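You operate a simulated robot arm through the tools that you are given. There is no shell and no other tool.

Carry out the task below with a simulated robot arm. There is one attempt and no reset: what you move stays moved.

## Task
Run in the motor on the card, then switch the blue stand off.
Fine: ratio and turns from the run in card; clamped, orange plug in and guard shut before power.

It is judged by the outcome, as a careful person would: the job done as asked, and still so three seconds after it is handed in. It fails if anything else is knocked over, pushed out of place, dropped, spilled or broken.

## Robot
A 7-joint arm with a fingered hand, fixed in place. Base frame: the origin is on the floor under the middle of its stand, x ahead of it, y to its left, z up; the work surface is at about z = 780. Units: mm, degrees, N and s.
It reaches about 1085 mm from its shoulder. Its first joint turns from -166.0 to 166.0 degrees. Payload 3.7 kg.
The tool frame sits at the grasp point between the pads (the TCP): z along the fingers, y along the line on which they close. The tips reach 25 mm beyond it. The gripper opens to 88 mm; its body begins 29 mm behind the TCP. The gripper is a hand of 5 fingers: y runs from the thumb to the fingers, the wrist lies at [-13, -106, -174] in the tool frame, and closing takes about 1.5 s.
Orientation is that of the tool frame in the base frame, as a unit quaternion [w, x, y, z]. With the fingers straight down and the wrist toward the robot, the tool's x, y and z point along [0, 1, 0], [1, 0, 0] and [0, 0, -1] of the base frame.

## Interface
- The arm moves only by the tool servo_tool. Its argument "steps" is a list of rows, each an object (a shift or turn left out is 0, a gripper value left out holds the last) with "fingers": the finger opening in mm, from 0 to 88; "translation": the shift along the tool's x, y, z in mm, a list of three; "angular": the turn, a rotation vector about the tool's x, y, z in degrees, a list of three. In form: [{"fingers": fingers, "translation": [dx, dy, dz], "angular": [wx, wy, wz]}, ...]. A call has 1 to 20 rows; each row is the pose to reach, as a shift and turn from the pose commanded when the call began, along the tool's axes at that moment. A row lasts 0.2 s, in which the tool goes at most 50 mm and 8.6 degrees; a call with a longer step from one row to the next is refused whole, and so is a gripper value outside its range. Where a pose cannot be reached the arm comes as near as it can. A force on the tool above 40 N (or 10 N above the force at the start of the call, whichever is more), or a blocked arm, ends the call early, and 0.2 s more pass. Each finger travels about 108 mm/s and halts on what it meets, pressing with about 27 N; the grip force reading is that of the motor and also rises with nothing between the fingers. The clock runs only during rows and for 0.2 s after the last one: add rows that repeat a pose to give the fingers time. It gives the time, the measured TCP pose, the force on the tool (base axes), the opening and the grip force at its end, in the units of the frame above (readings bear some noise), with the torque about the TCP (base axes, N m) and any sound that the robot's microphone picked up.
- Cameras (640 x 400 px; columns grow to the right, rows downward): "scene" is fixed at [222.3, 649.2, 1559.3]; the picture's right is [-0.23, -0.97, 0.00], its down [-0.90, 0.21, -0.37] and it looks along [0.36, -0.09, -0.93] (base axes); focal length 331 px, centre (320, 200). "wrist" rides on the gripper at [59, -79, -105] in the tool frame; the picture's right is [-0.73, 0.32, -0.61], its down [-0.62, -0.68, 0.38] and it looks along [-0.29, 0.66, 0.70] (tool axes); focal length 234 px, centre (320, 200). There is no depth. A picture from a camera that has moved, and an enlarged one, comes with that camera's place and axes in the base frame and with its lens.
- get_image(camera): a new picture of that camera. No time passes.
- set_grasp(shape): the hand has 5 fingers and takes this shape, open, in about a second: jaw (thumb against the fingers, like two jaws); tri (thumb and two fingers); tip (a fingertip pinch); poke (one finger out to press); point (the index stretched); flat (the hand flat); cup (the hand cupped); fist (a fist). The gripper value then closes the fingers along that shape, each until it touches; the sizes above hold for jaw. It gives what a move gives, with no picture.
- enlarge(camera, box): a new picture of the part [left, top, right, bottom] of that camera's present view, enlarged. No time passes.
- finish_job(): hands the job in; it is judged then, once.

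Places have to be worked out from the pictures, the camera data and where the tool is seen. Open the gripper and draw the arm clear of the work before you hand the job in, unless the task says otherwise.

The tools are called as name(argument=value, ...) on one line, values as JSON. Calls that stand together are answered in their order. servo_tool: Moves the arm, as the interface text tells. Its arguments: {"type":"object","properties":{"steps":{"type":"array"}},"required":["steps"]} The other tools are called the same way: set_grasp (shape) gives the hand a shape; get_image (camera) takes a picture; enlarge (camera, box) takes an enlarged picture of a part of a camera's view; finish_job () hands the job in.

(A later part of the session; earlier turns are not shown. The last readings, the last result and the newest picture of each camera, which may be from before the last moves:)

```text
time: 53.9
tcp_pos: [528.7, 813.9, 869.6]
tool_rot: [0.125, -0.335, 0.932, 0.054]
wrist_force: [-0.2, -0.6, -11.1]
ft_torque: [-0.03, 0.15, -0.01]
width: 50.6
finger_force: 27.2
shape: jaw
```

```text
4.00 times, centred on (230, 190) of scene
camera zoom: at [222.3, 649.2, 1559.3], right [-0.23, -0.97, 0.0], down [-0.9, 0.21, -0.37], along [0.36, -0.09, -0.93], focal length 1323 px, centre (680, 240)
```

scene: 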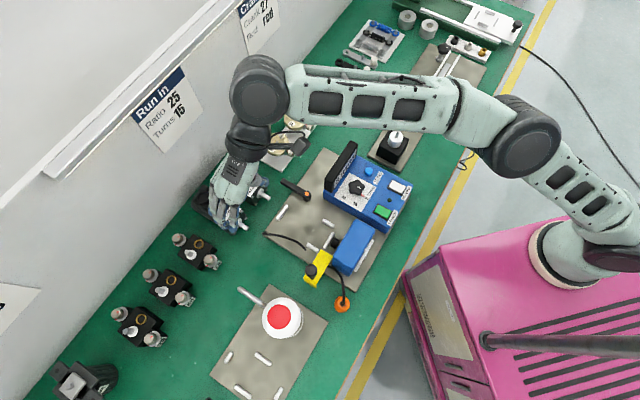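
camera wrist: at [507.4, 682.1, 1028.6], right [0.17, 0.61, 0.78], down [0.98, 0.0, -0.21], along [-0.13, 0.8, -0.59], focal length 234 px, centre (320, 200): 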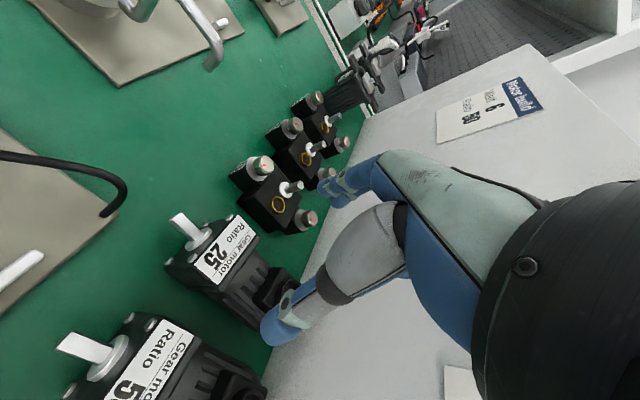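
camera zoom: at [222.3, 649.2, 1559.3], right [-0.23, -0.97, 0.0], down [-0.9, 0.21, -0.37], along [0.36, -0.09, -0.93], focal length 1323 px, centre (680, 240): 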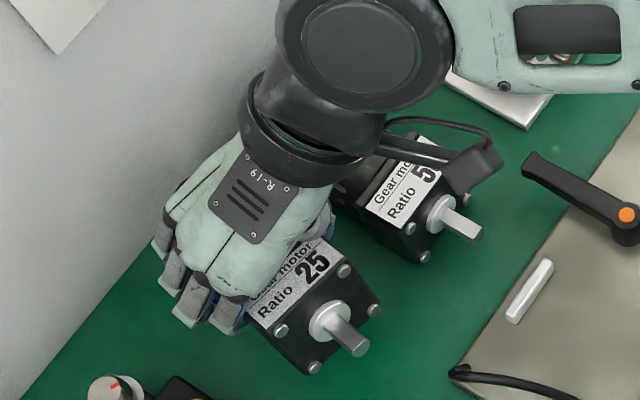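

The hold is stable (11 N, small constant pitch). I lift to z≈960 gently.

servo_tool(steps=[{"fingers": 36, "translation": [-4, 0, -15]}, {"fingers": 36, "translation": [-8, 0, -30]}, {"fingers": 36, "translation": [-12, 0, -45]}, {"fingers": 36, "translation": [-16, 0, -60]}, {"fingers": 36, "translation": [-20, 0, -75]}, {"fingers": 36, "translation": [-23.5, 0, -87]}, {"fingers": 36, "translation": [-23.5, 0, -87]}])

get_image(camera="wrist")

get_image(camera="scene")

```text
time: 55.5
tcp_pos: [526.1, 804.7, 955.2]
tool_rot: [0.125, -0.335, 0.932, 0.053]
wrist_force: [-0.5, -0.6, -9.9]
ft_torque: [-0.05, 0.14, 0.01]
width: 50.8
finger_force: 27.2
shape: jaw
out of reach, approached as far as the arm can: row 5, 6, 7
```

```text
taken
camera wrist: at [512.2, 690.2, 1039.9], right [0.21, 0.58, 0.79], down [0.97, -0.07, -0.21], along [-0.07, 0.81, -0.58], focal length 234 px, centre (320, 200)
```

wrist: 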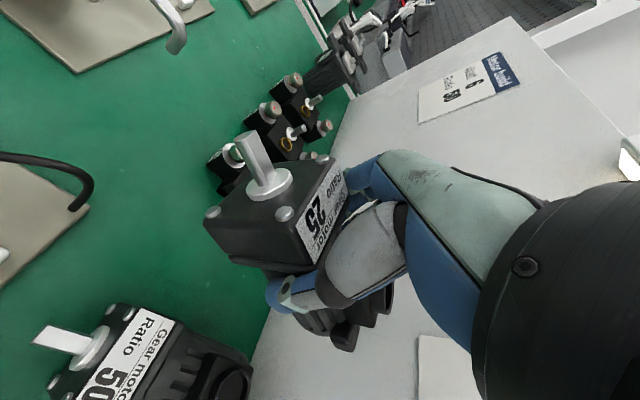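

```text
taken
```

scene: 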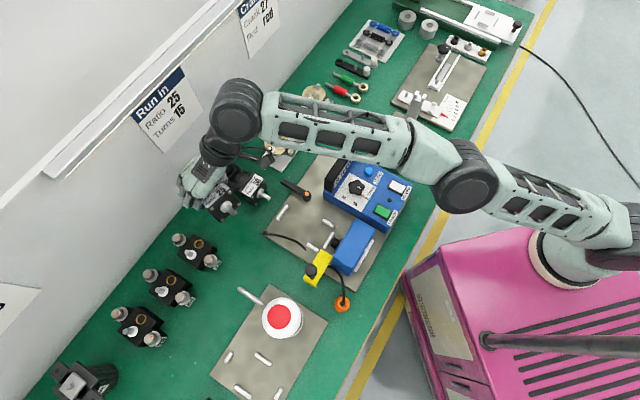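

Held steadily. I carry the motor level across to above the nest at the same height, turning it back 5° to match the nest axis.

servo_tool(steps=[{"fingers": 36, "translation": [17, -9, -5], "angular": [-0.13, 0, -0.5]}, {"fingers": 36, "translation": [37, -20, -11], "angular": [-0.3, 0, -1]}, {"fingers": 36, "translation": [60, -32, -17], "angular": [-0.5, 0, -1.7]}, {"fingers": 36, "translation": [84, -45, -24], "angular": [-0.7, 0, -2.4]}, {"fingers": 36, "translation": [108, -58, -31], "angular": [-0.9, 0, -3.1]}, {"fingers": 36, "translation": [132, -71, -38], "angular": [-1.1, 0, -3.8]}, {"fingers": 36, "translation": [155, -83, -44.5], "angular": [-1.3, 0, -4.4]}, {"fingers": 36, "translation": [174, -94, -50], "angular": [-1.34, 0.08, -4.8]}, {"fingers": 36, "translation": [174, -94, -50], "angular": [-1.34, 0.08, -4.8]}])

get_image(camera="wrist")

get_image(camera="scene")

```text
time: 57.5
tcp_pos: [446.9, 617.5, 955.1]
tool_rot: [0.123, -0.375, 0.917, 0.058]
wrist_force: [-0.5, 0.3, -10.6]
ft_torque: [-0.12, 0.06, -0.02]
width: 51.0
finger_force: 26.9
shape: jaw
```

```text
taken
camera wrist: at [443.3, 501.1, 1039.1], right [0.16, 0.6, 0.79], down [0.98, 0.01, -0.21], along [-0.14, 0.8, -0.58], focal length 234 px, centre (320, 200)
```

wrist: 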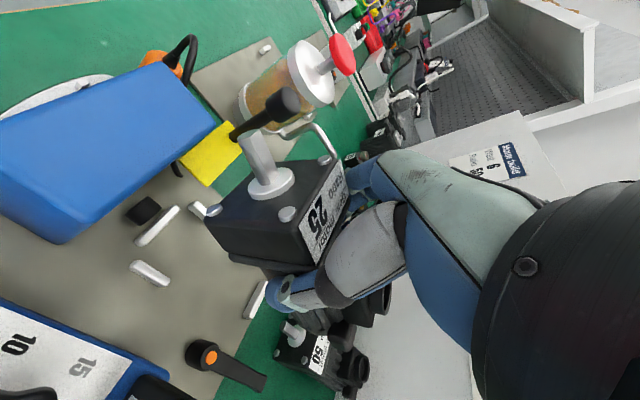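

```text
taken
```

scene: 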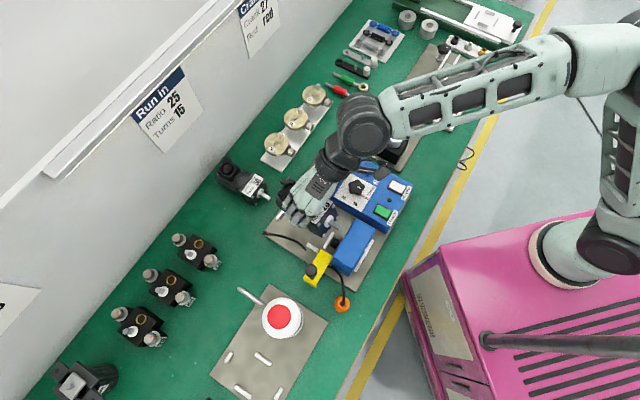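

The motor is above the nest. I zoom both views to measure its pose relative to the nest.

enlarge(camera="scene", box=[260, 170, 380, 290])

enlarge(camera="wrist", box=[100, 100, 400, 360])

```text
3.33 times, centred on (320, 230) of scene
camera zoom: at [222.3, 649.2, 1559.3], right [-0.23, -0.97, 0.0], down [-0.9, 0.21, -0.37], along [0.36, -0.09, -0.93], focal length 1102 px, centre (320, 100)
```

zoom: 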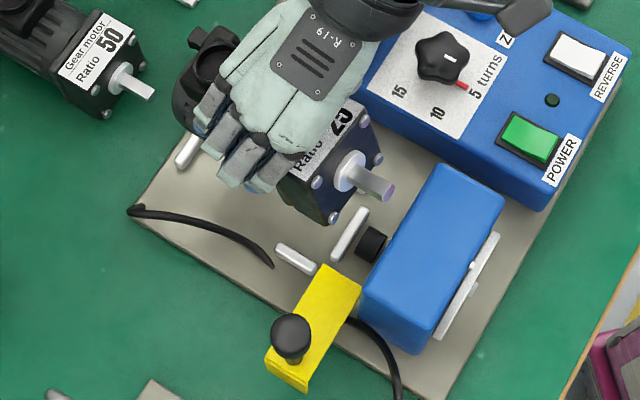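

```text
1.54 times, centred on (250, 230) of wrist
camera zoom: at [443.3, 501.1, 1039.1], right [0.16, 0.6, 0.79], down [0.98, 0.01, -0.21], along [-0.14, 0.8, -0.58], focal length 360 px, centre (428, 154)
```

zoom: 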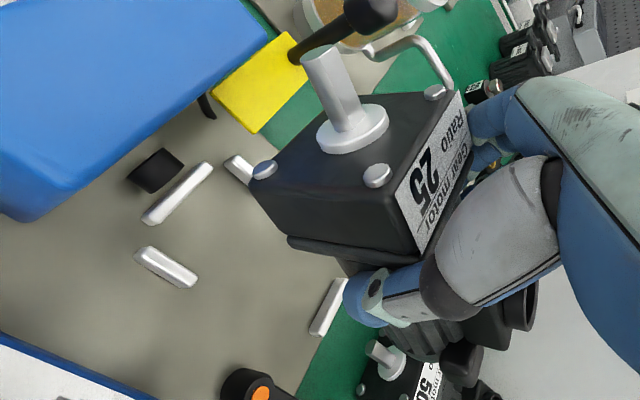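

The motor hangs about 14° nose-up and 2° off in yaw. I level it by tilting the hand further about the closing line and correct the yaw.

servo_tool(steps=[{"fingers": 36, "angular": [-0.15, -3, -0.5]}, {"fingers": 36, "angular": [-0.3, -7, -1.1]}, {"fingers": 36, "angular": [-0.45, -11, -1.7]}, {"fingers": 36, "angular": [-0.6, -14.5, -2.2]}, {"fingers": 36, "angular": [-0.6, -14.5, -2.2]}])

enlarge(camera="scene", box=[260, 170, 380, 290])

enlarge(camera="wrist", box=[100, 100, 400, 360])

```text
time: 58.7
tcp_pos: [447.1, 617.5, 955.5]
tool_rot: [0.237, -0.383, 0.886, 0.108]
wrist_force: [-0.5, 0.2, -10.9]
ft_torque: [-0.12, 0.12, 0.0]
width: 50.9
finger_force: 26.9
shape: jaw
```

```text
3.33 times, centred on (320, 230) of scene
camera zoom: at [222.3, 649.2, 1559.3], right [-0.23, -0.97, 0.0], down [-0.9, 0.21, -0.37], along [0.36, -0.09, -0.93], focal length 1102 px, centre (320, 100)
```

zoom: 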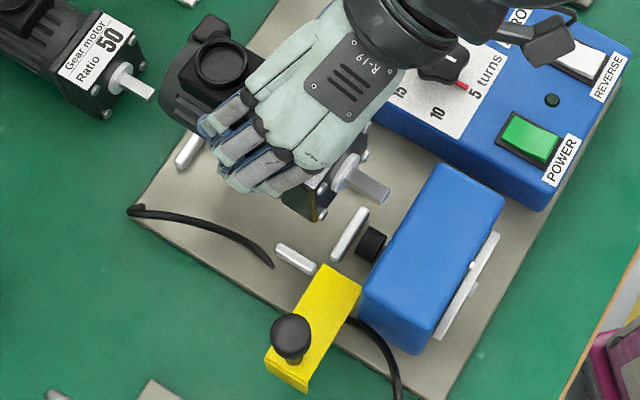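

```text
1.54 times, centred on (250, 230) of wrist
camera zoom: at [434.4, 488.2, 1016.0], right [-0.01, 0.45, 0.89], down [1.0, 0.07, -0.02], along [-0.07, 0.89, -0.45], focal length 360 px, centre (428, 154)
```

zoom: 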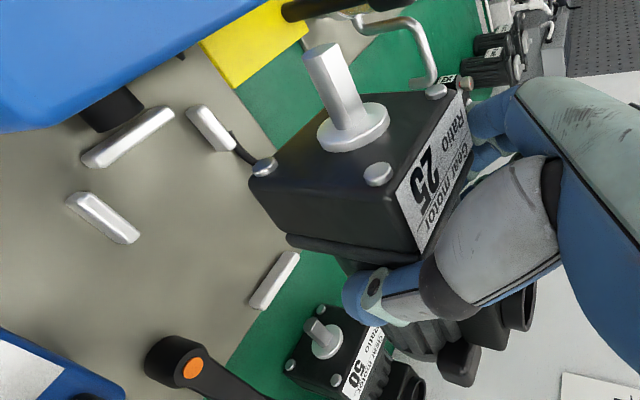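

The motor now hangs level, with its axis on the nest axis (tip e1 = -130) and shaft tip at e2≈682. I shift 6 mm forward and lower to about 15 mm above the expected seat, then check.

servo_tool(steps=[{"fingers": 36, "translation": [12, 0, 14]}, {"fingers": 36, "translation": [24, -0.2, 32]}, {"fingers": 36, "translation": [35, -0.4, 50]}, {"fingers": 36, "translation": [45, -0.5, 66]}, {"fingers": 36, "translation": [53, -0.7, 79]}, {"fingers": 36, "translation": [53, -0.7, 79]}])

enlarge(camera="scene", box=[260, 170, 380, 290])

get_image(camera="wrist")

```text
time: 60.1
tcp_pos: [442.5, 613.5, 860.5]
tool_rot: [0.238, -0.383, 0.886, 0.108]
wrist_force: [-0.3, 0.4, -10.4]
ft_torque: [-0.11, 0.15, 0.0]
width: 50.8
finger_force: 26.8
shape: jaw
```

```text
3.33 times, centred on (320, 230) of scene
camera zoom: at [222.3, 649.2, 1559.3], right [-0.23, -0.97, 0.0], down [-0.9, 0.21, -0.37], along [0.36, -0.09, -0.93], focal length 1102 px, centre (320, 100)
```

zoom: 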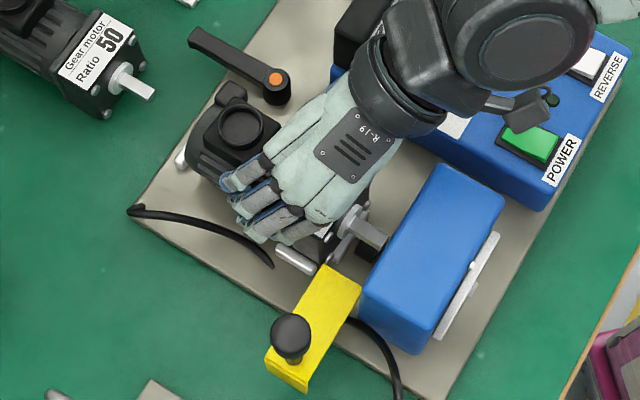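

```text
taken
camera wrist: at [430.2, 484.3, 921.0], right [-0.01, 0.45, 0.89], down [1.0, 0.07, -0.02], along [-0.07, 0.89, -0.45], focal length 234 px, centre (320, 200)
```

wrist: 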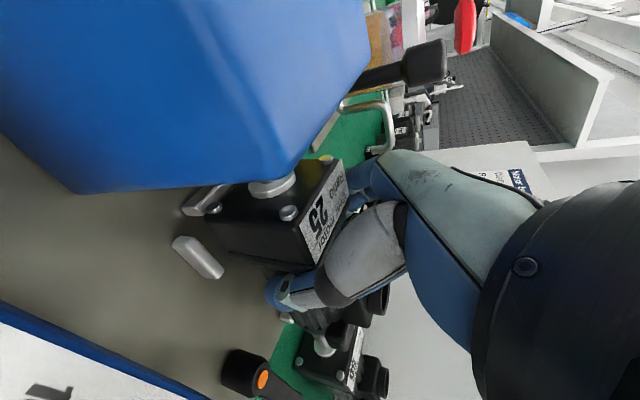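

About 15–20 mm above the seat and clear. I zoom at the shaft/coupling and rear stop, before the final lowering.

enlarge(camera="scene", box=[285, 195, 355, 265])

enlarge(camera="wrist", box=[150, 130, 350, 330])

```text
5.71 times, centred on (320, 230) of scene
camera zoom: at [222.3, 649.2, 1559.3], right [-0.23, -0.97, 0.0], down [-0.9, 0.21, -0.37], along [0.36, -0.09, -0.93], focal length 1890 px, centre (320, 29)
```

zoom: 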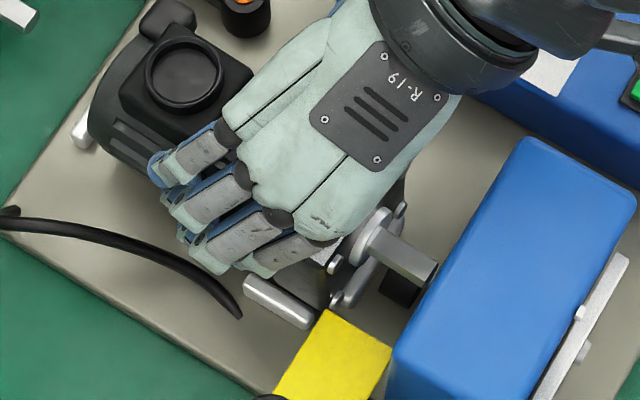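

```text
2.00 times, centred on (250, 230) of wrist
camera zoom: at [430.2, 484.3, 921.0], right [-0.01, 0.45, 0.89], down [1.0, 0.07, -0.02], along [-0.07, 0.89, -0.45], focal length 468 px, centre (460, 140)
```

zoom: 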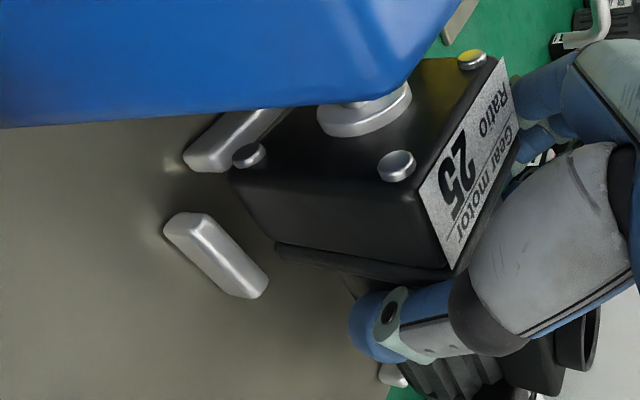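

The motor is centred, shaft tip at e2≈674, front just behind the front stop. I lower slowly in small steps, watching the force.

servo_tool(steps=[{"fingers": 36, "translation": [1, 0, 4.5]}, {"fingers": 36, "translation": [2.8, -0.1, 7.8]}, {"fingers": 36, "translation": [4.7, -0.2, 11.1]}, {"fingers": 36, "translation": [4.7, -0.2, 11.1]}])

```text
time: 61.1
tcp_pos: [442.8, 614.6, 849.9]
tool_rot: [0.237, -0.383, 0.886, 0.108]
wrist_force: [-2.0, -0.6, 11.3]
ft_torque: [-0.42, 0.08, -0.24]
width: 50.9
finger_force: 27.1
shape: jaw
```

Contact at z≈850, earlier than the plate. I look at what is touching.

enlarge(camera="wrist", box=[150, 130, 350, 330])

enlarge(camera="scene", box=[285, 195, 355, 265])

get_image(camera="scene")

```text
2.00 times, centred on (250, 230) of wrist
camera zoom: at [430.4, 485.2, 910.2], right [-0.01, 0.45, 0.89], down [1.0, 0.07, -0.02], along [-0.07, 0.89, -0.45], focal length 468 px, centre (460, 140)
```

zoom: 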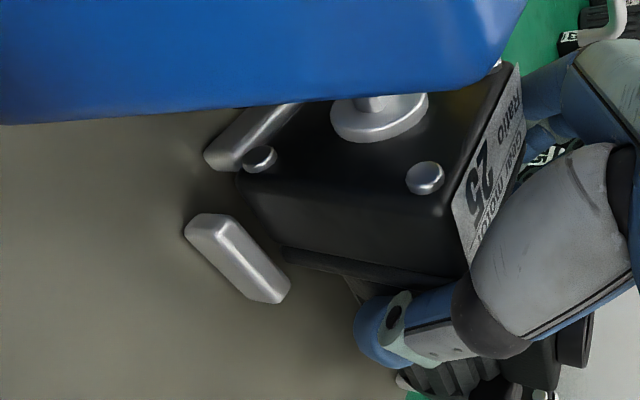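

```text
5.71 times, centred on (320, 230) of scene
camera zoom: at [222.3, 649.2, 1559.3], right [-0.23, -0.97, 0.0], down [-0.9, 0.21, -0.37], along [0.36, -0.09, -0.93], focal length 1890 px, centre (320, 29)
```

zoom: 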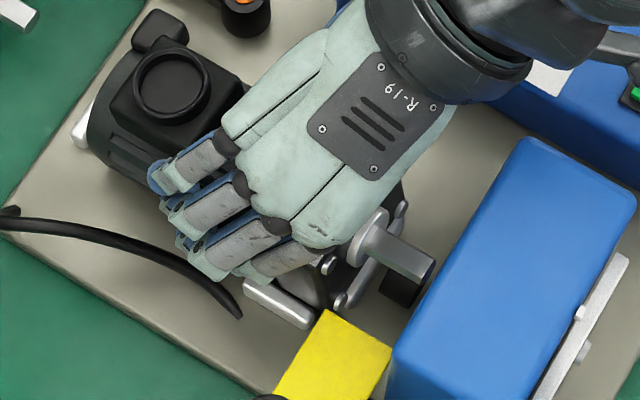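

```text
taken
```

scene: 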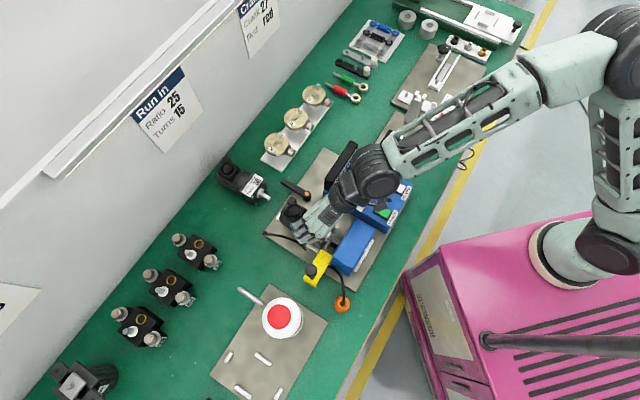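

The gearbox looks 2–4 mm inside bar B. I lift 5 mm to re-read the free-hanging force/torque and compare.

servo_tool(steps=[{"fingers": 36, "translation": [-1.2, 0, -2.2]}, {"fingers": 36, "translation": [-2.5, 0, -4.3]}, {"fingers": 36, "translation": [-2.5, 0, -4.3]}, {"fingers": 36, "translation": [-2.5, 0, -4.3]}])

enlarge(camera="scene", box=[305, 215, 345, 255])

```text
time: 62.1
tcp_pos: [445.0, 615.1, 852.9]
tool_rot: [0.237, -0.384, 0.886, 0.108]
wrist_force: [-0.2, -0.1, -10.2]
ft_torque: [-0.16, 0.17, -0.03]
width: 50.7
finger_force: 27.5
shape: jaw
```

```text
10.00 times, centred on (325, 235) of scene
camera zoom: at [222.3, 649.2, 1559.3], right [-0.23, -0.97, 0.0], down [-0.9, 0.21, -0.37], along [0.36, -0.09, -0.93], focal length 3307 px, centre (270, -150)
```

zoom: 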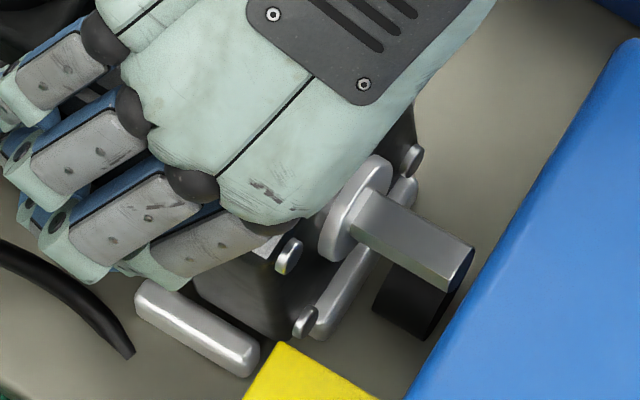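

Free at 853, so contact begins near 850; torque says it is on the +e1 side (bar B), and the shaft looks ~2.5 mm off the coupling axis. I shift 2.5 mm away from bar B and lower again.

servo_tool(steps=[{"fingers": 36, "translation": [0, 2.5, 0]}, {"fingers": 36, "translation": [1, 2.5, 1.8]}, {"fingers": 36, "translation": [2, 2.5, 3.5]}, {"fingers": 36, "translation": [3, 2.5, 5.2]}, {"fingers": 36, "translation": [3, 2.5, 5.2]}])

```text
time: 63.3
tcp_pos: [442.3, 616.0, 848.1]
tool_rot: [0.237, -0.382, 0.886, 0.109]
wrist_force: [7.4, -5.8, 15.0]
ft_torque: [0.1, 0.15, 0.02]
width: 50.3
finger_force: 26.9
shape: jaw
```

Now it touches the other side stop (pushed +9 N toward bar B). The right spot is between, so I lift slightly, move back 1.2 mm and lower again.

servo_tool(steps=[{"fingers": 36, "translation": [-2, 0, -3.5]}, {"fingers": 36, "translation": [-2, -1.3, -3.5]}, {"fingers": 36, "translation": [-1, -1.3, -1.7]}, {"fingers": 36, "translation": [0, -1.3, 0]}, {"fingers": 36, "translation": [1, -1.3, 1.7]}, {"fingers": 36, "translation": [1, -1.3, 1.7]}])

```text
time: 64.7
tcp_pos: [442.5, 615.4, 849.6]
tool_rot: [0.239, -0.382, 0.886, 0.11]
wrist_force: [-4.7, -9.1, 23.8]
ft_torque: [-0.18, -0.08, -0.12]
width: 50.2
finger_force: 26.4
shape: jaw
```

Contact again at the same height (~850), this time with a push toward the robot (rear stop or coupling). I take close-ups to see exactly what is touching.

enlarge(camera="wrist", box=[200, 150, 320, 270])

enlarge(camera="wrist", box=[260, 260, 420, 400])

enlarge(camera="scene", box=[275, 190, 345, 260])

```text
3.33 times, centred on (260, 210) of wrist
camera zoom: at [429.3, 486.0, 908.4], right [-0.01, 0.45, 0.89], down [1.0, 0.07, -0.02], along [-0.07, 0.89, -0.45], focal length 781 px, centre (520, 167)
```

zoom: 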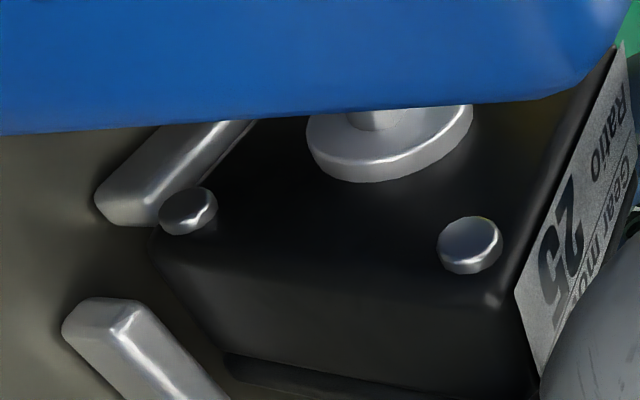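

```text
2.86 times, centred on (340, 330) of wrist
camera zoom: at [429.3, 486.0, 908.4], right [-0.01, 0.45, 0.89], down [1.0, 0.07, -0.02], along [-0.07, 0.89, -0.45], focal length 669 px, centre (263, -171)
```

zoom: 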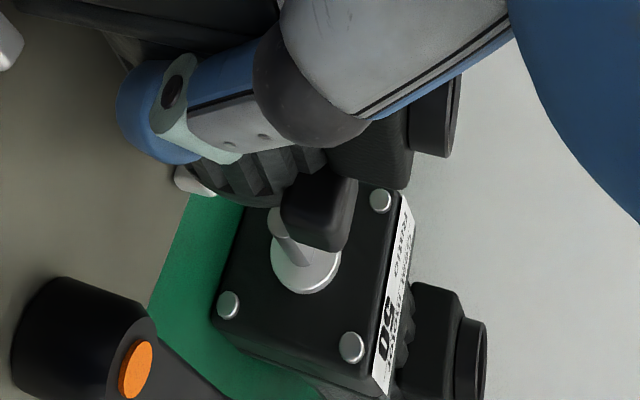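

```text
5.71 times, centred on (310, 225) of scene
camera zoom: at [222.3, 649.2, 1559.3], right [-0.23, -0.97, 0.0], down [-0.9, 0.21, -0.37], along [0.36, -0.09, -0.93], focal length 1890 px, centre (377, 57)
```

zoom: 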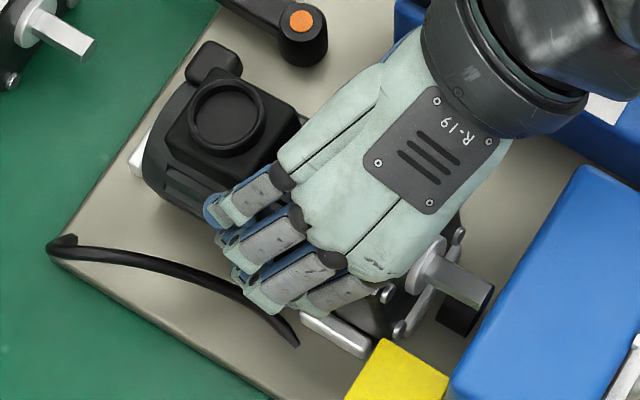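

The close-up shows the motor has pitched about 7° nose-up from the contact, so its rear catches the rear stop. I lift, level it by tilting the hand 7° more, and re-measure.

servo_tool(steps=[{"fingers": 36, "translation": [-3, 0, -5]}, {"fingers": 36, "translation": [-7.5, 0, -13]}, {"fingers": 36, "translation": [-10, 0, -17], "angular": [0, -3.5, 0]}, {"fingers": 36, "translation": [-10, 0, -17], "angular": [0, -7, 0]}, {"fingers": 36, "translation": [-10, 0, -17], "angular": [0, -7, 0]}])

enlarge(camera="wrist", box=[180, 130, 340, 290])

enlarge(camera="scene", box=[275, 190, 345, 260])

get_image(camera="wrist")

```text
time: 65.9
tcp_pos: [442.9, 614.5, 866.4]
tool_rot: [0.291, -0.376, 0.87, 0.131]
wrist_force: [-0.2, 0.7, -10.8]
ft_torque: [-0.11, 0.15, 0.01]
width: 50.2
finger_force: 27.0
shape: jaw
```

```text
2.50 times, centred on (260, 210) of wrist
camera zoom: at [426.3, 481.4, 912.8], right [-0.09, 0.37, 0.93], down [1.0, 0.07, 0.07], along [-0.04, 0.93, -0.37], focal length 585 px, centre (470, 175)
```

zoom: 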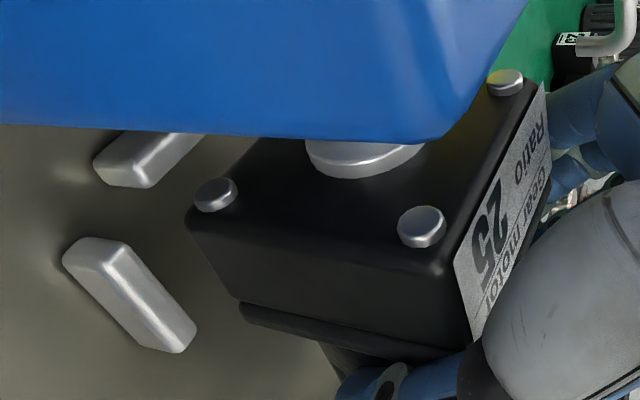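

```text
5.71 times, centred on (310, 225) of scene
camera zoom: at [222.3, 649.2, 1559.3], right [-0.23, -0.97, 0.0], down [-0.9, 0.21, -0.37], along [0.36, -0.09, -0.93], focal length 1890 px, centre (377, 57)
```

zoom: 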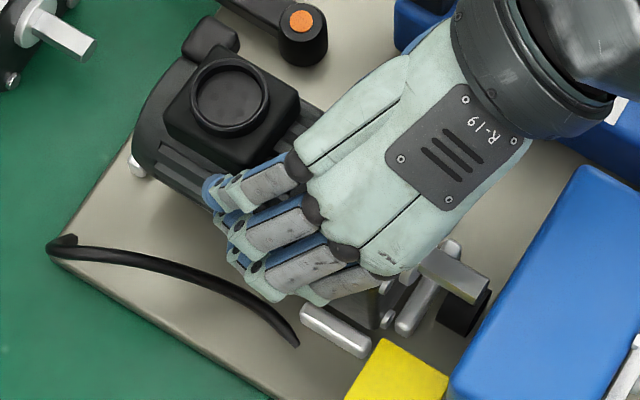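

```text
taken
camera wrist: at [426.3, 481.4, 912.8], right [-0.09, 0.37, 0.93], down [1.0, 0.07, 0.07], along [-0.04, 0.93, -0.37], focal length 234 px, centre (320, 200)
```

wrist: 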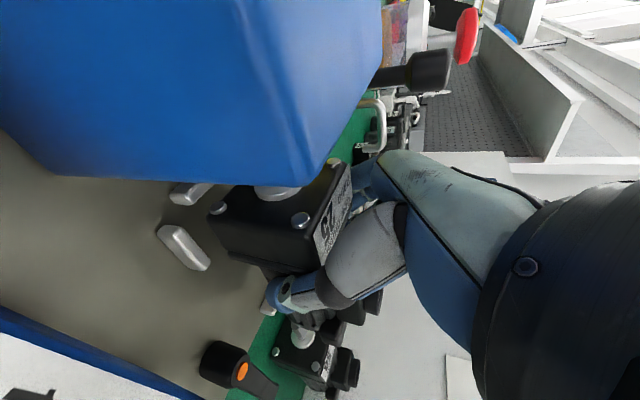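

Measured now: about 3° nose-up, ~2° yaw, and the lower screw heads sit ~5 mm over the front stop. I correct all three: level, yaw +2°, and shift back 4.7 mm.

servo_tool(steps=[{"fingers": 36, "translation": [-1.9, 0.3, 1.4], "angular": [-0.6, -1.5, -0.8]}, {"fingers": 36, "translation": [-3.75, 0.6, 2.85], "angular": [-1.2, -3, -1.6]}, {"fingers": 36, "translation": [-3.75, 0.6, 2.85], "angular": [-1.2, -3, -1.6]}, {"fingers": 36, "translation": [-3.75, 0.6, 2.85], "angular": [-1.2, -3, -1.6]}])

enlarge(camera="wrist", box=[180, 130, 340, 290])

enlarge(camera="wrist", box=[220, 220, 380, 380])

enlarge(camera="scene", box=[275, 190, 345, 260])

```text
time: 66.9
tcp_pos: [446.1, 620.2, 865.7]
tool_rot: [0.312, -0.388, 0.855, 0.146]
wrist_force: [-0.1, 0.2, -9.4]
ft_torque: [-0.12, 0.16, -0.01]
width: 50.3
finger_force: 26.6
shape: jaw
```

```text
2.50 times, centred on (260, 210) of wrist
camera zoom: at [431.8, 482.9, 906.9], right [-0.13, 0.33, 0.94], down [0.99, 0.1, 0.1], along [-0.06, 0.94, -0.34], focal length 585 px, centre (470, 175)
```

zoom: 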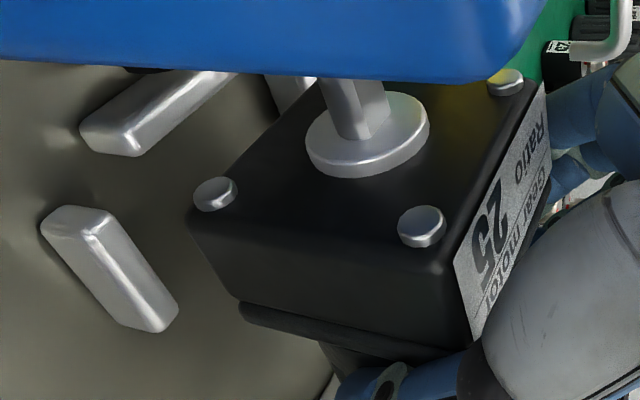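

```text
2.50 times, centred on (300, 300) of wrist
camera zoom: at [431.8, 482.9, 906.9], right [-0.13, 0.33, 0.94], down [0.99, 0.1, 0.1], along [-0.06, 0.94, -0.34], focal length 585 px, centre (370, -50)
```

zoom: 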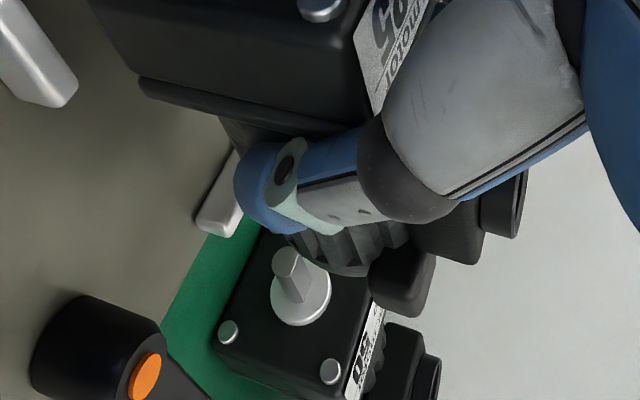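

```text
5.71 times, centred on (310, 225) of scene
camera zoom: at [222.3, 649.2, 1559.3], right [-0.23, -0.97, 0.0], down [-0.9, 0.21, -0.37], along [0.36, -0.09, -0.93], focal length 1890 px, centre (377, 57)
```

zoom: 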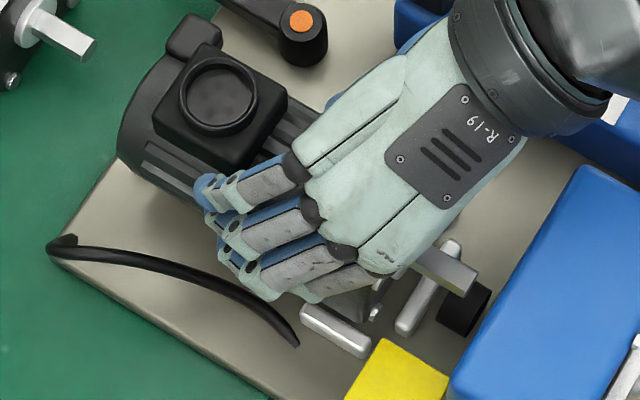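

Now level, with screw heads ~4 mm behind the front stop. I nudge 2 mm forward and 1.3 mm toward bar B to centre it and lower to z≈851.

servo_tool(steps=[{"fingers": 36, "translation": [1.6, -1.1, -1.4]}, {"fingers": 36, "translation": [5, -1.2, 2.6]}, {"fingers": 36, "translation": [8, -1.2, 6.2]}, {"fingers": 36, "translation": [11, -1.2, 9.8]}, {"fingers": 36, "translation": [11, -1.2, 9.8]}])

```text
time: 68.1
tcp_pos: [446.4, 616.9, 851.7]
tool_rot: [0.311, -0.387, 0.856, 0.146]
wrist_force: [-3.9, -4.3, -5.6]
ft_torque: [-0.04, 0.07, 0.03]
width: 50.3
finger_force: 27.5
shape: jaw
```

A light push toward the robot: the rear edge is riding on the rear stop. I move 1.5 mm further forward and lower 3 mm.

servo_tool(steps=[{"fingers": 36, "translation": [0.8, 0.1, -0.6]}, {"fingers": 36, "translation": [2.1, 0.1, 0.2]}, {"fingers": 36, "translation": [3.1, 0.1, 1.3]}, {"fingers": 36, "translation": [3.1, 0.1, 1.3]}])

```text
time: 69.1
tcp_pos: [444.8, 615.6, 848.8]
tool_rot: [0.311, -0.387, 0.855, 0.147]
wrist_force: [-5.6, -3.4, -4.4]
ft_torque: [-0.01, 0.05, 0.13]
width: 50.2
finger_force: 26.7
shape: jaw
```

Progress: lower than before with only ~6 N support; the rear is sliding down the rear stop. I continue forward 1 mm and down 3 mm.

servo_tool(steps=[{"fingers": 36, "translation": [0.8, 0.1, -0.6]}, {"fingers": 36, "translation": [1.7, 0.1, 0.5]}, {"fingers": 36, "translation": [2.7, 0.1, 1.7]}, {"fingers": 36, "translation": [2.7, 0.1, 1.7]}])

enlarge(camera="wrist", box=[180, 130, 340, 290])

enlarge(camera="wrist", box=[220, 220, 380, 380])

```text
time: 70.1
tcp_pos: [442.9, 616.0, 847.0]
tool_rot: [0.313, -0.387, 0.855, 0.146]
wrist_force: [-2.8, -5.1, 5.0]
ft_torque: [-0.13, -0.19, -0.14]
width: 50.3
finger_force: 26.8
shape: jaw
```

```text
2.50 times, centred on (260, 210) of wrist
camera zoom: at [429.2, 478.7, 887.4], right [-0.13, 0.33, 0.94], down [0.99, 0.1, 0.1], along [-0.06, 0.94, -0.34], focal length 585 px, centre (470, 175)
```

zoom: 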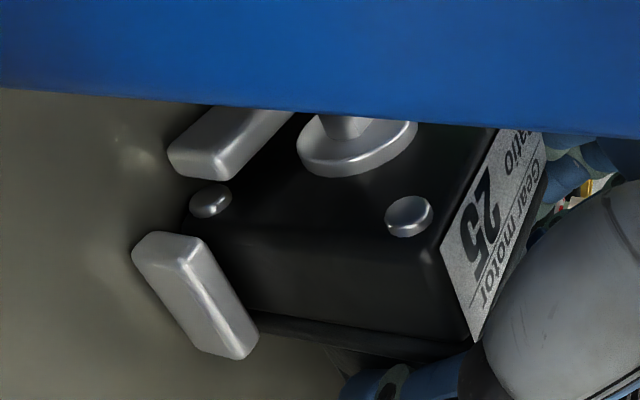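

```text
2.50 times, centred on (300, 300) of wrist
camera zoom: at [429.2, 478.7, 887.4], right [-0.13, 0.33, 0.94], down [0.99, 0.1, 0.1], along [-0.06, 0.94, -0.34], focal length 585 px, centre (370, -50)
```

zoom: 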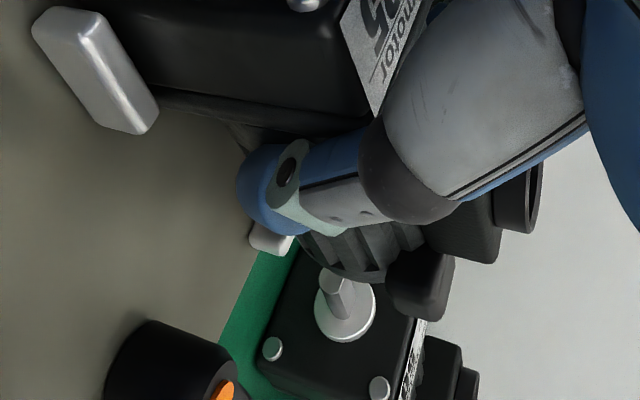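

The front is nearly down between the stops (now ~4.5° nose-down), with the rear still on top of the rear stop. I push 1.5 mm further forward and rotate the rear down.

servo_tool(steps=[{"fingers": 36, "translation": [0.8, 0.1, -0.6]}, {"fingers": 36, "translation": [1.2, 0.1, -0.9], "angular": [0, 1.2, 0]}, {"fingers": 36, "translation": [1.8, 0.1, -0.2], "angular": [0, 2.5, 0]}, {"fingers": 36, "translation": [2.4, 0.1, 0.6], "angular": [0, 4, 0]}, {"fingers": 36, "translation": [2.4, 0.1, 0.6], "angular": [0, 4, 0]}])

enlarge(camera="wrist", box=[180, 130, 340, 290])

enlarge(camera="wrist", box=[220, 220, 380, 380])

enlarge(camera="scene", box=[275, 190, 345, 260])

```text
time: 71.3
tcp_pos: [442.7, 614.8, 844.6]
tool_rot: [0.281, -0.392, 0.866, 0.134]
wrist_force: [-1.7, -1.6, 17.1]
ft_torque: [0.23, -0.2, -0.14]
width: 50.4
finger_force: 27.4
shape: jaw
```

```text
2.50 times, centred on (260, 210) of wrist
camera zoom: at [430.5, 480.4, 893.7], right [-0.09, 0.38, 0.92], down [0.99, 0.1, 0.05], along [-0.07, 0.92, -0.38], focal length 585 px, centre (470, 175)
```

zoom: 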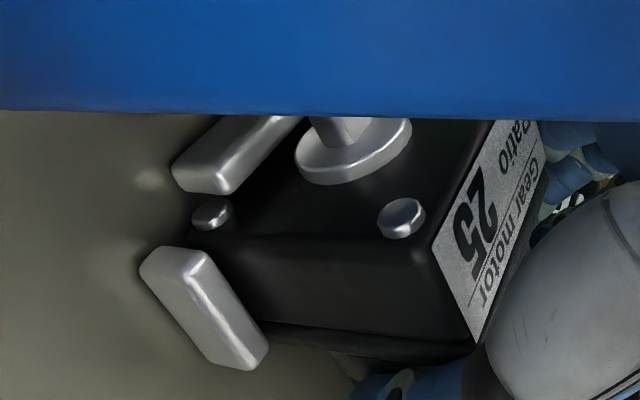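

```text
2.50 times, centred on (300, 300) of wrist
camera zoom: at [430.5, 480.4, 893.7], right [-0.09, 0.38, 0.92], down [0.99, 0.1, 0.05], along [-0.07, 0.92, -0.38], focal length 585 px, centre (370, -50)
```

zoom: 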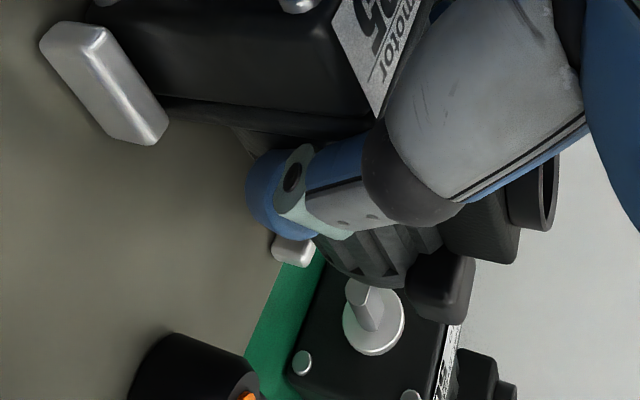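

```text
5.71 times, centred on (310, 225) of scene
camera zoom: at [222.3, 649.2, 1559.3], right [-0.23, -0.97, 0.0], down [-0.9, 0.21, -0.37], along [0.36, -0.09, -0.93], focal length 1890 px, centre (377, 57)
```

zoom: 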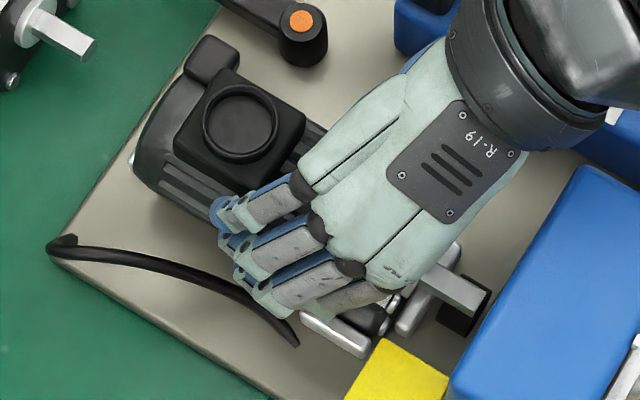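

The motor seems held up by something at its rear or by its flange on the side stops. R50 is identical and unobstructed, so I zoom on it (and on the nest) to get exact proportions.

enlarge(camera="scene", box=[205, 145, 275, 215])

enlarge(camera="wrist", box=[220, 190, 300, 270])

enlarge(camera="scene", box=[305, 215, 345, 255])

```text
5.71 times, centred on (240, 180) of scene
camera zoom: at [222.3, 649.2, 1559.3], right [-0.23, -0.97, 0.0], down [-0.9, 0.21, -0.37], along [0.36, -0.09, -0.93], focal length 1890 px, centre (777, 314)
```

zoom: 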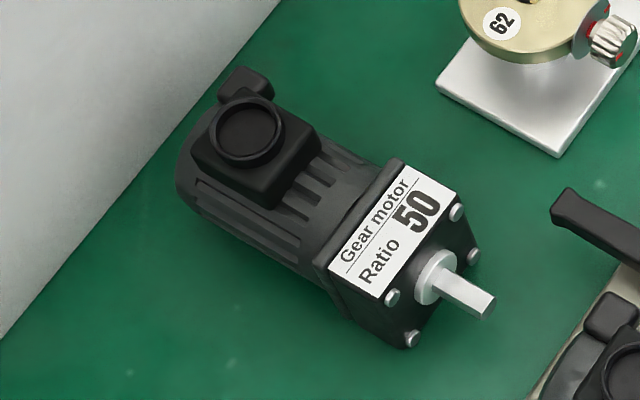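

```text
5.00 times, centred on (260, 230) of wrist
camera zoom: at [430.5, 480.4, 893.7], right [-0.09, 0.38, 0.92], down [0.99, 0.1, 0.05], along [-0.07, 0.92, -0.38], focal length 1171 px, centre (620, 50)
```

zoom: 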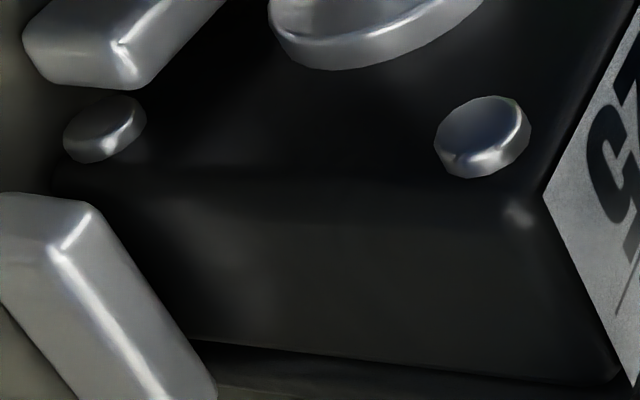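

```text
10.00 times, centred on (325, 235) of scene
camera zoom: at [222.3, 649.2, 1559.3], right [-0.23, -0.97, 0.0], down [-0.9, 0.21, -0.37], along [0.36, -0.09, -0.93], focal length 3307 px, centre (270, -150)
```

zoom: 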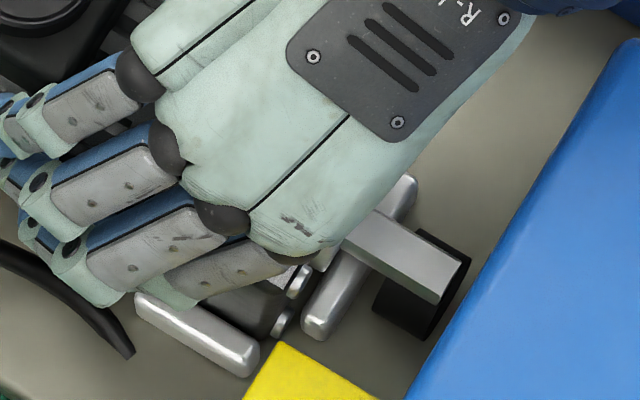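

Torque from the earlier touch shows the rear edge catching the rear stop at e2≈829. With light downward preload I push forward in small increments so the rear can drop past it.

servo_tool(steps=[{"fingers": 36, "translation": [0.6, 0.1, -0.4]}, {"fingers": 36, "translation": [1.1, 0.1, -0.8]}, {"fingers": 36, "translation": [1.7, 0.2, -1.2]}, {"fingers": 36, "translation": [2.3, 0.2, -1.6]}, {"fingers": 36, "translation": [2.3, 0.2, -1.6]}])

enlarge(camera="wrist", box=[180, 130, 340, 290])

enlarge(camera="wrist", box=[240, 250, 360, 370])

```text
time: 72.5
tcp_pos: [441.2, 612.7, 842.1]
tool_rot: [0.281, -0.391, 0.866, 0.133]
wrist_force: [10.9, 7.4, -3.6]
ft_torque: [0.02, -0.07, -0.16]
width: 50.4
finger_force: 27.4
shape: jaw
```

```text
2.50 times, centred on (260, 210) of wrist
camera zoom: at [429.4, 478.1, 891.3], right [-0.09, 0.38, 0.92], down [0.99, 0.1, 0.05], along [-0.07, 0.92, -0.39], focal length 585 px, centre (470, 175)
```

zoom: 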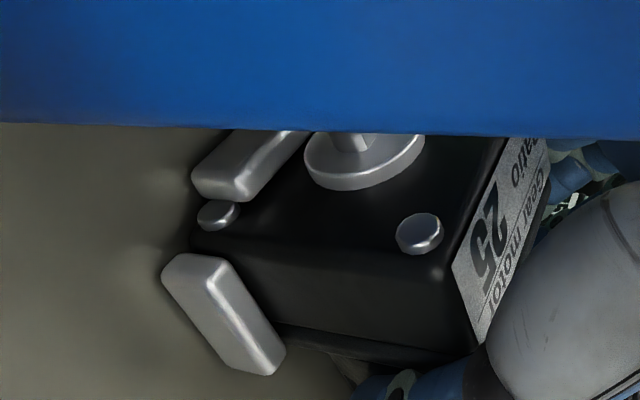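

```text
3.33 times, centred on (300, 310) of wrist
camera zoom: at [429.4, 478.1, 891.3], right [-0.09, 0.38, 0.92], down [0.99, 0.1, 0.05], along [-0.07, 0.92, -0.39], focal length 781 px, centre (387, -167)
```

zoom: 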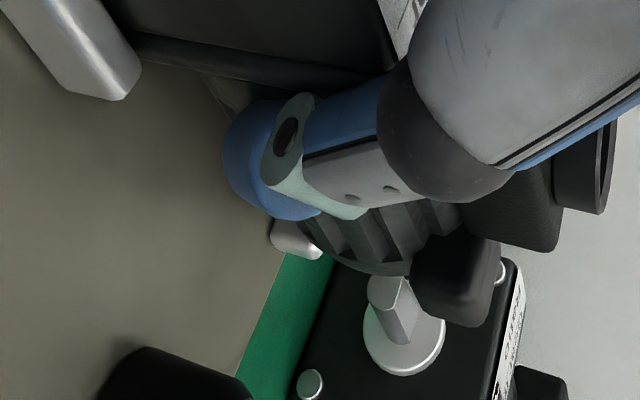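

It dropped: pitch is now ~1° and the lower screw is at z≈794, so it is almost fully seated against the front stop. I relax the forward push slightly and press down 3 mm.

servo_tool(steps=[{"fingers": 36, "translation": [-0.6, -0.1, 0.4]}, {"fingers": 36, "translation": [0.3, -0.1, 1.6]}, {"fingers": 36, "translation": [1.2, -0.1, 2.8]}, {"fingers": 36, "translation": [1.2, -0.1, 2.8]}])

enlarge(camera="wrist", box=[180, 130, 340, 290])

enlarge(camera="scene", box=[275, 190, 345, 260])

```text
time: 73.5
tcp_pos: [440.7, 613.4, 841.6]
tool_rot: [0.281, -0.393, 0.866, 0.133]
wrist_force: [8.1, 2.7, 9.5]
ft_torque: [0.09, -0.03, -0.2]
width: 50.4
finger_force: 27.2
shape: jaw
```

```text
2.50 times, centred on (260, 210) of wrist
camera zoom: at [429.4, 478.8, 889.8], right [-0.09, 0.38, 0.92], down [0.99, 0.1, 0.05], along [-0.07, 0.92, -0.38], focal length 585 px, centre (470, 175)
```

zoom: 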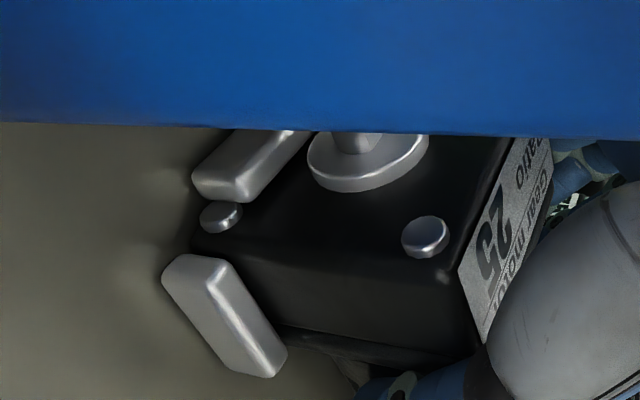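

```text
5.71 times, centred on (310, 225) of scene
camera zoom: at [222.3, 649.2, 1559.3], right [-0.23, -0.97, 0.0], down [-0.9, 0.21, -0.37], along [0.36, -0.09, -0.93], focal length 1890 px, centre (377, 57)
```

zoom: 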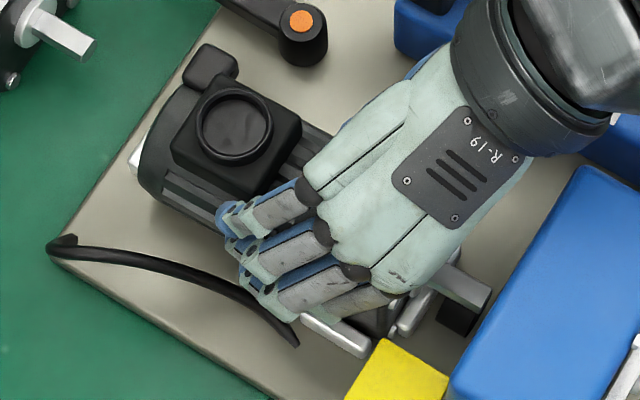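

Supported with ~20 N and no further descent: it is seated. I open the fingers to release.

servo_tool(steps=[{"fingers": 46}, {"fingers": 56}, {"fingers": 66}, {"fingers": 74}, {"fingers": 74}, {"fingers": 74}])

enlarge(camera="wrist", box=[180, 130, 340, 290])

enlarge(camera="scene", box=[275, 190, 345, 260])

```text
time: 74.9
tcp_pos: [439.9, 612.9, 839.5]
tool_rot: [0.281, -0.393, 0.866, 0.132]
wrist_force: [-0.8, 0.1, 1.0]
ft_torque: [0.0, -0.01, -0.01]
width: 73.8
finger_force: 0.1
shape: jaw
```

```text
2.50 times, centred on (260, 210) of wrist
camera zoom: at [429.4, 478.7, 889.2], right [-0.09, 0.38, 0.92], down [0.99, 0.1, 0.05], along [-0.07, 0.92, -0.38], focal length 585 px, centre (470, 175)
```

zoom: 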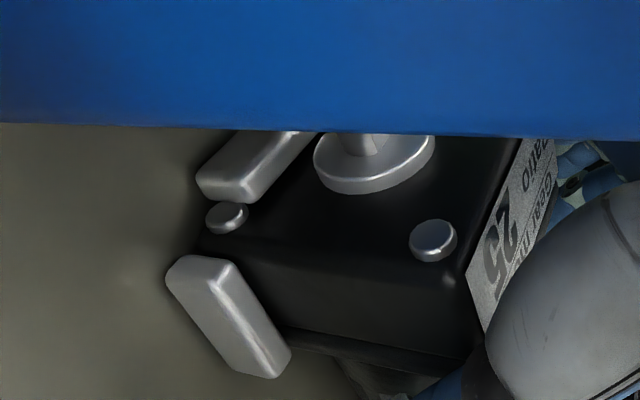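

```text
5.71 times, centred on (310, 225) of scene
camera zoom: at [222.3, 649.2, 1559.3], right [-0.23, -0.97, 0.0], down [-0.9, 0.21, -0.37], along [0.36, -0.09, -0.93], focal length 1890 px, centre (377, 57)
```

zoom: 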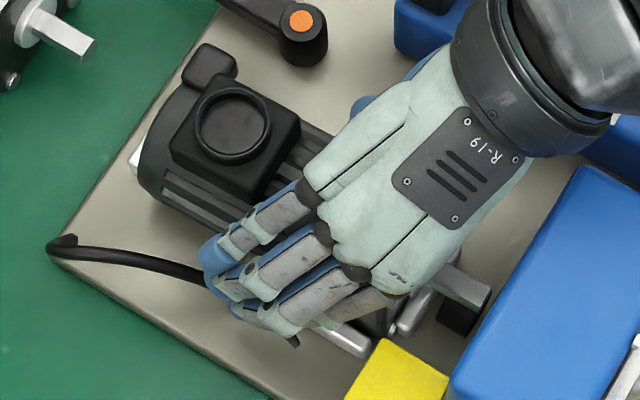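

Released and the motor stayed put. I raise the hand straight up about 110 mm and inspect the seat.

servo_tool(steps=[{"fingers": 76, "translation": [-6, 0, -8]}, {"fingers": 76, "translation": [-18, 0, -24]}, {"fingers": 76, "translation": [-36, 0.5, -49]}, {"fingers": 76, "translation": [-54, 1, -73]}, {"fingers": 76, "translation": [-71, 1.4, -97]}, {"fingers": 76, "translation": [-71, 1.4, -97]}])

get_image(camera="wrist")

enlarge(camera="scene", box=[265, 175, 355, 265])

```text
time: 76.3
tcp_pos: [441.2, 612.4, 961.0]
tool_rot: [0.281, -0.393, 0.866, 0.133]
wrist_force: [-0.1, -0.4, 0.4]
ft_torque: [-0.03, -0.01, -0.01]
width: 75.9
finger_force: 0.2
shape: jaw
```

```text
taken
camera wrist: at [429.3, 478.9, 1009.6], right [-0.09, 0.38, 0.92], down [0.99, 0.1, 0.05], along [-0.07, 0.92, -0.38], focal length 234 px, centre (320, 200)
```

wrist: 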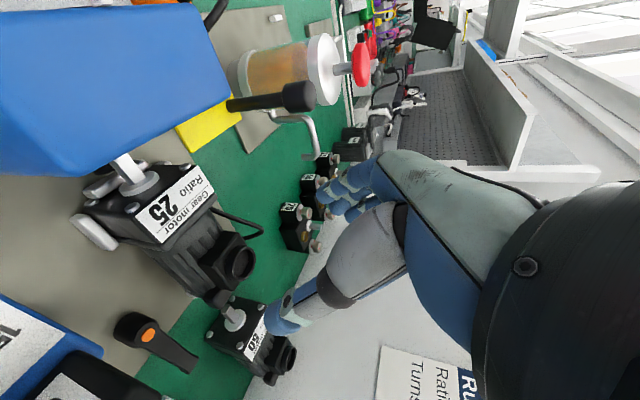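

```text
4.44 times, centred on (310, 220) of scene
camera zoom: at [222.3, 649.2, 1559.3], right [-0.23, -0.97, 0.0], down [-0.9, 0.21, -0.37], along [0.36, -0.09, -0.93], focal length 1470 px, centre (364, 111)
```

zoom: 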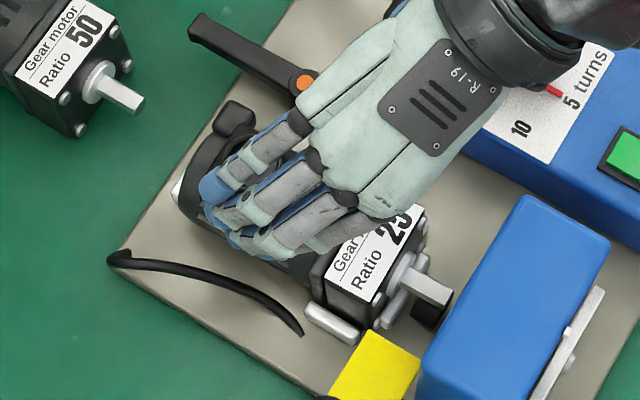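

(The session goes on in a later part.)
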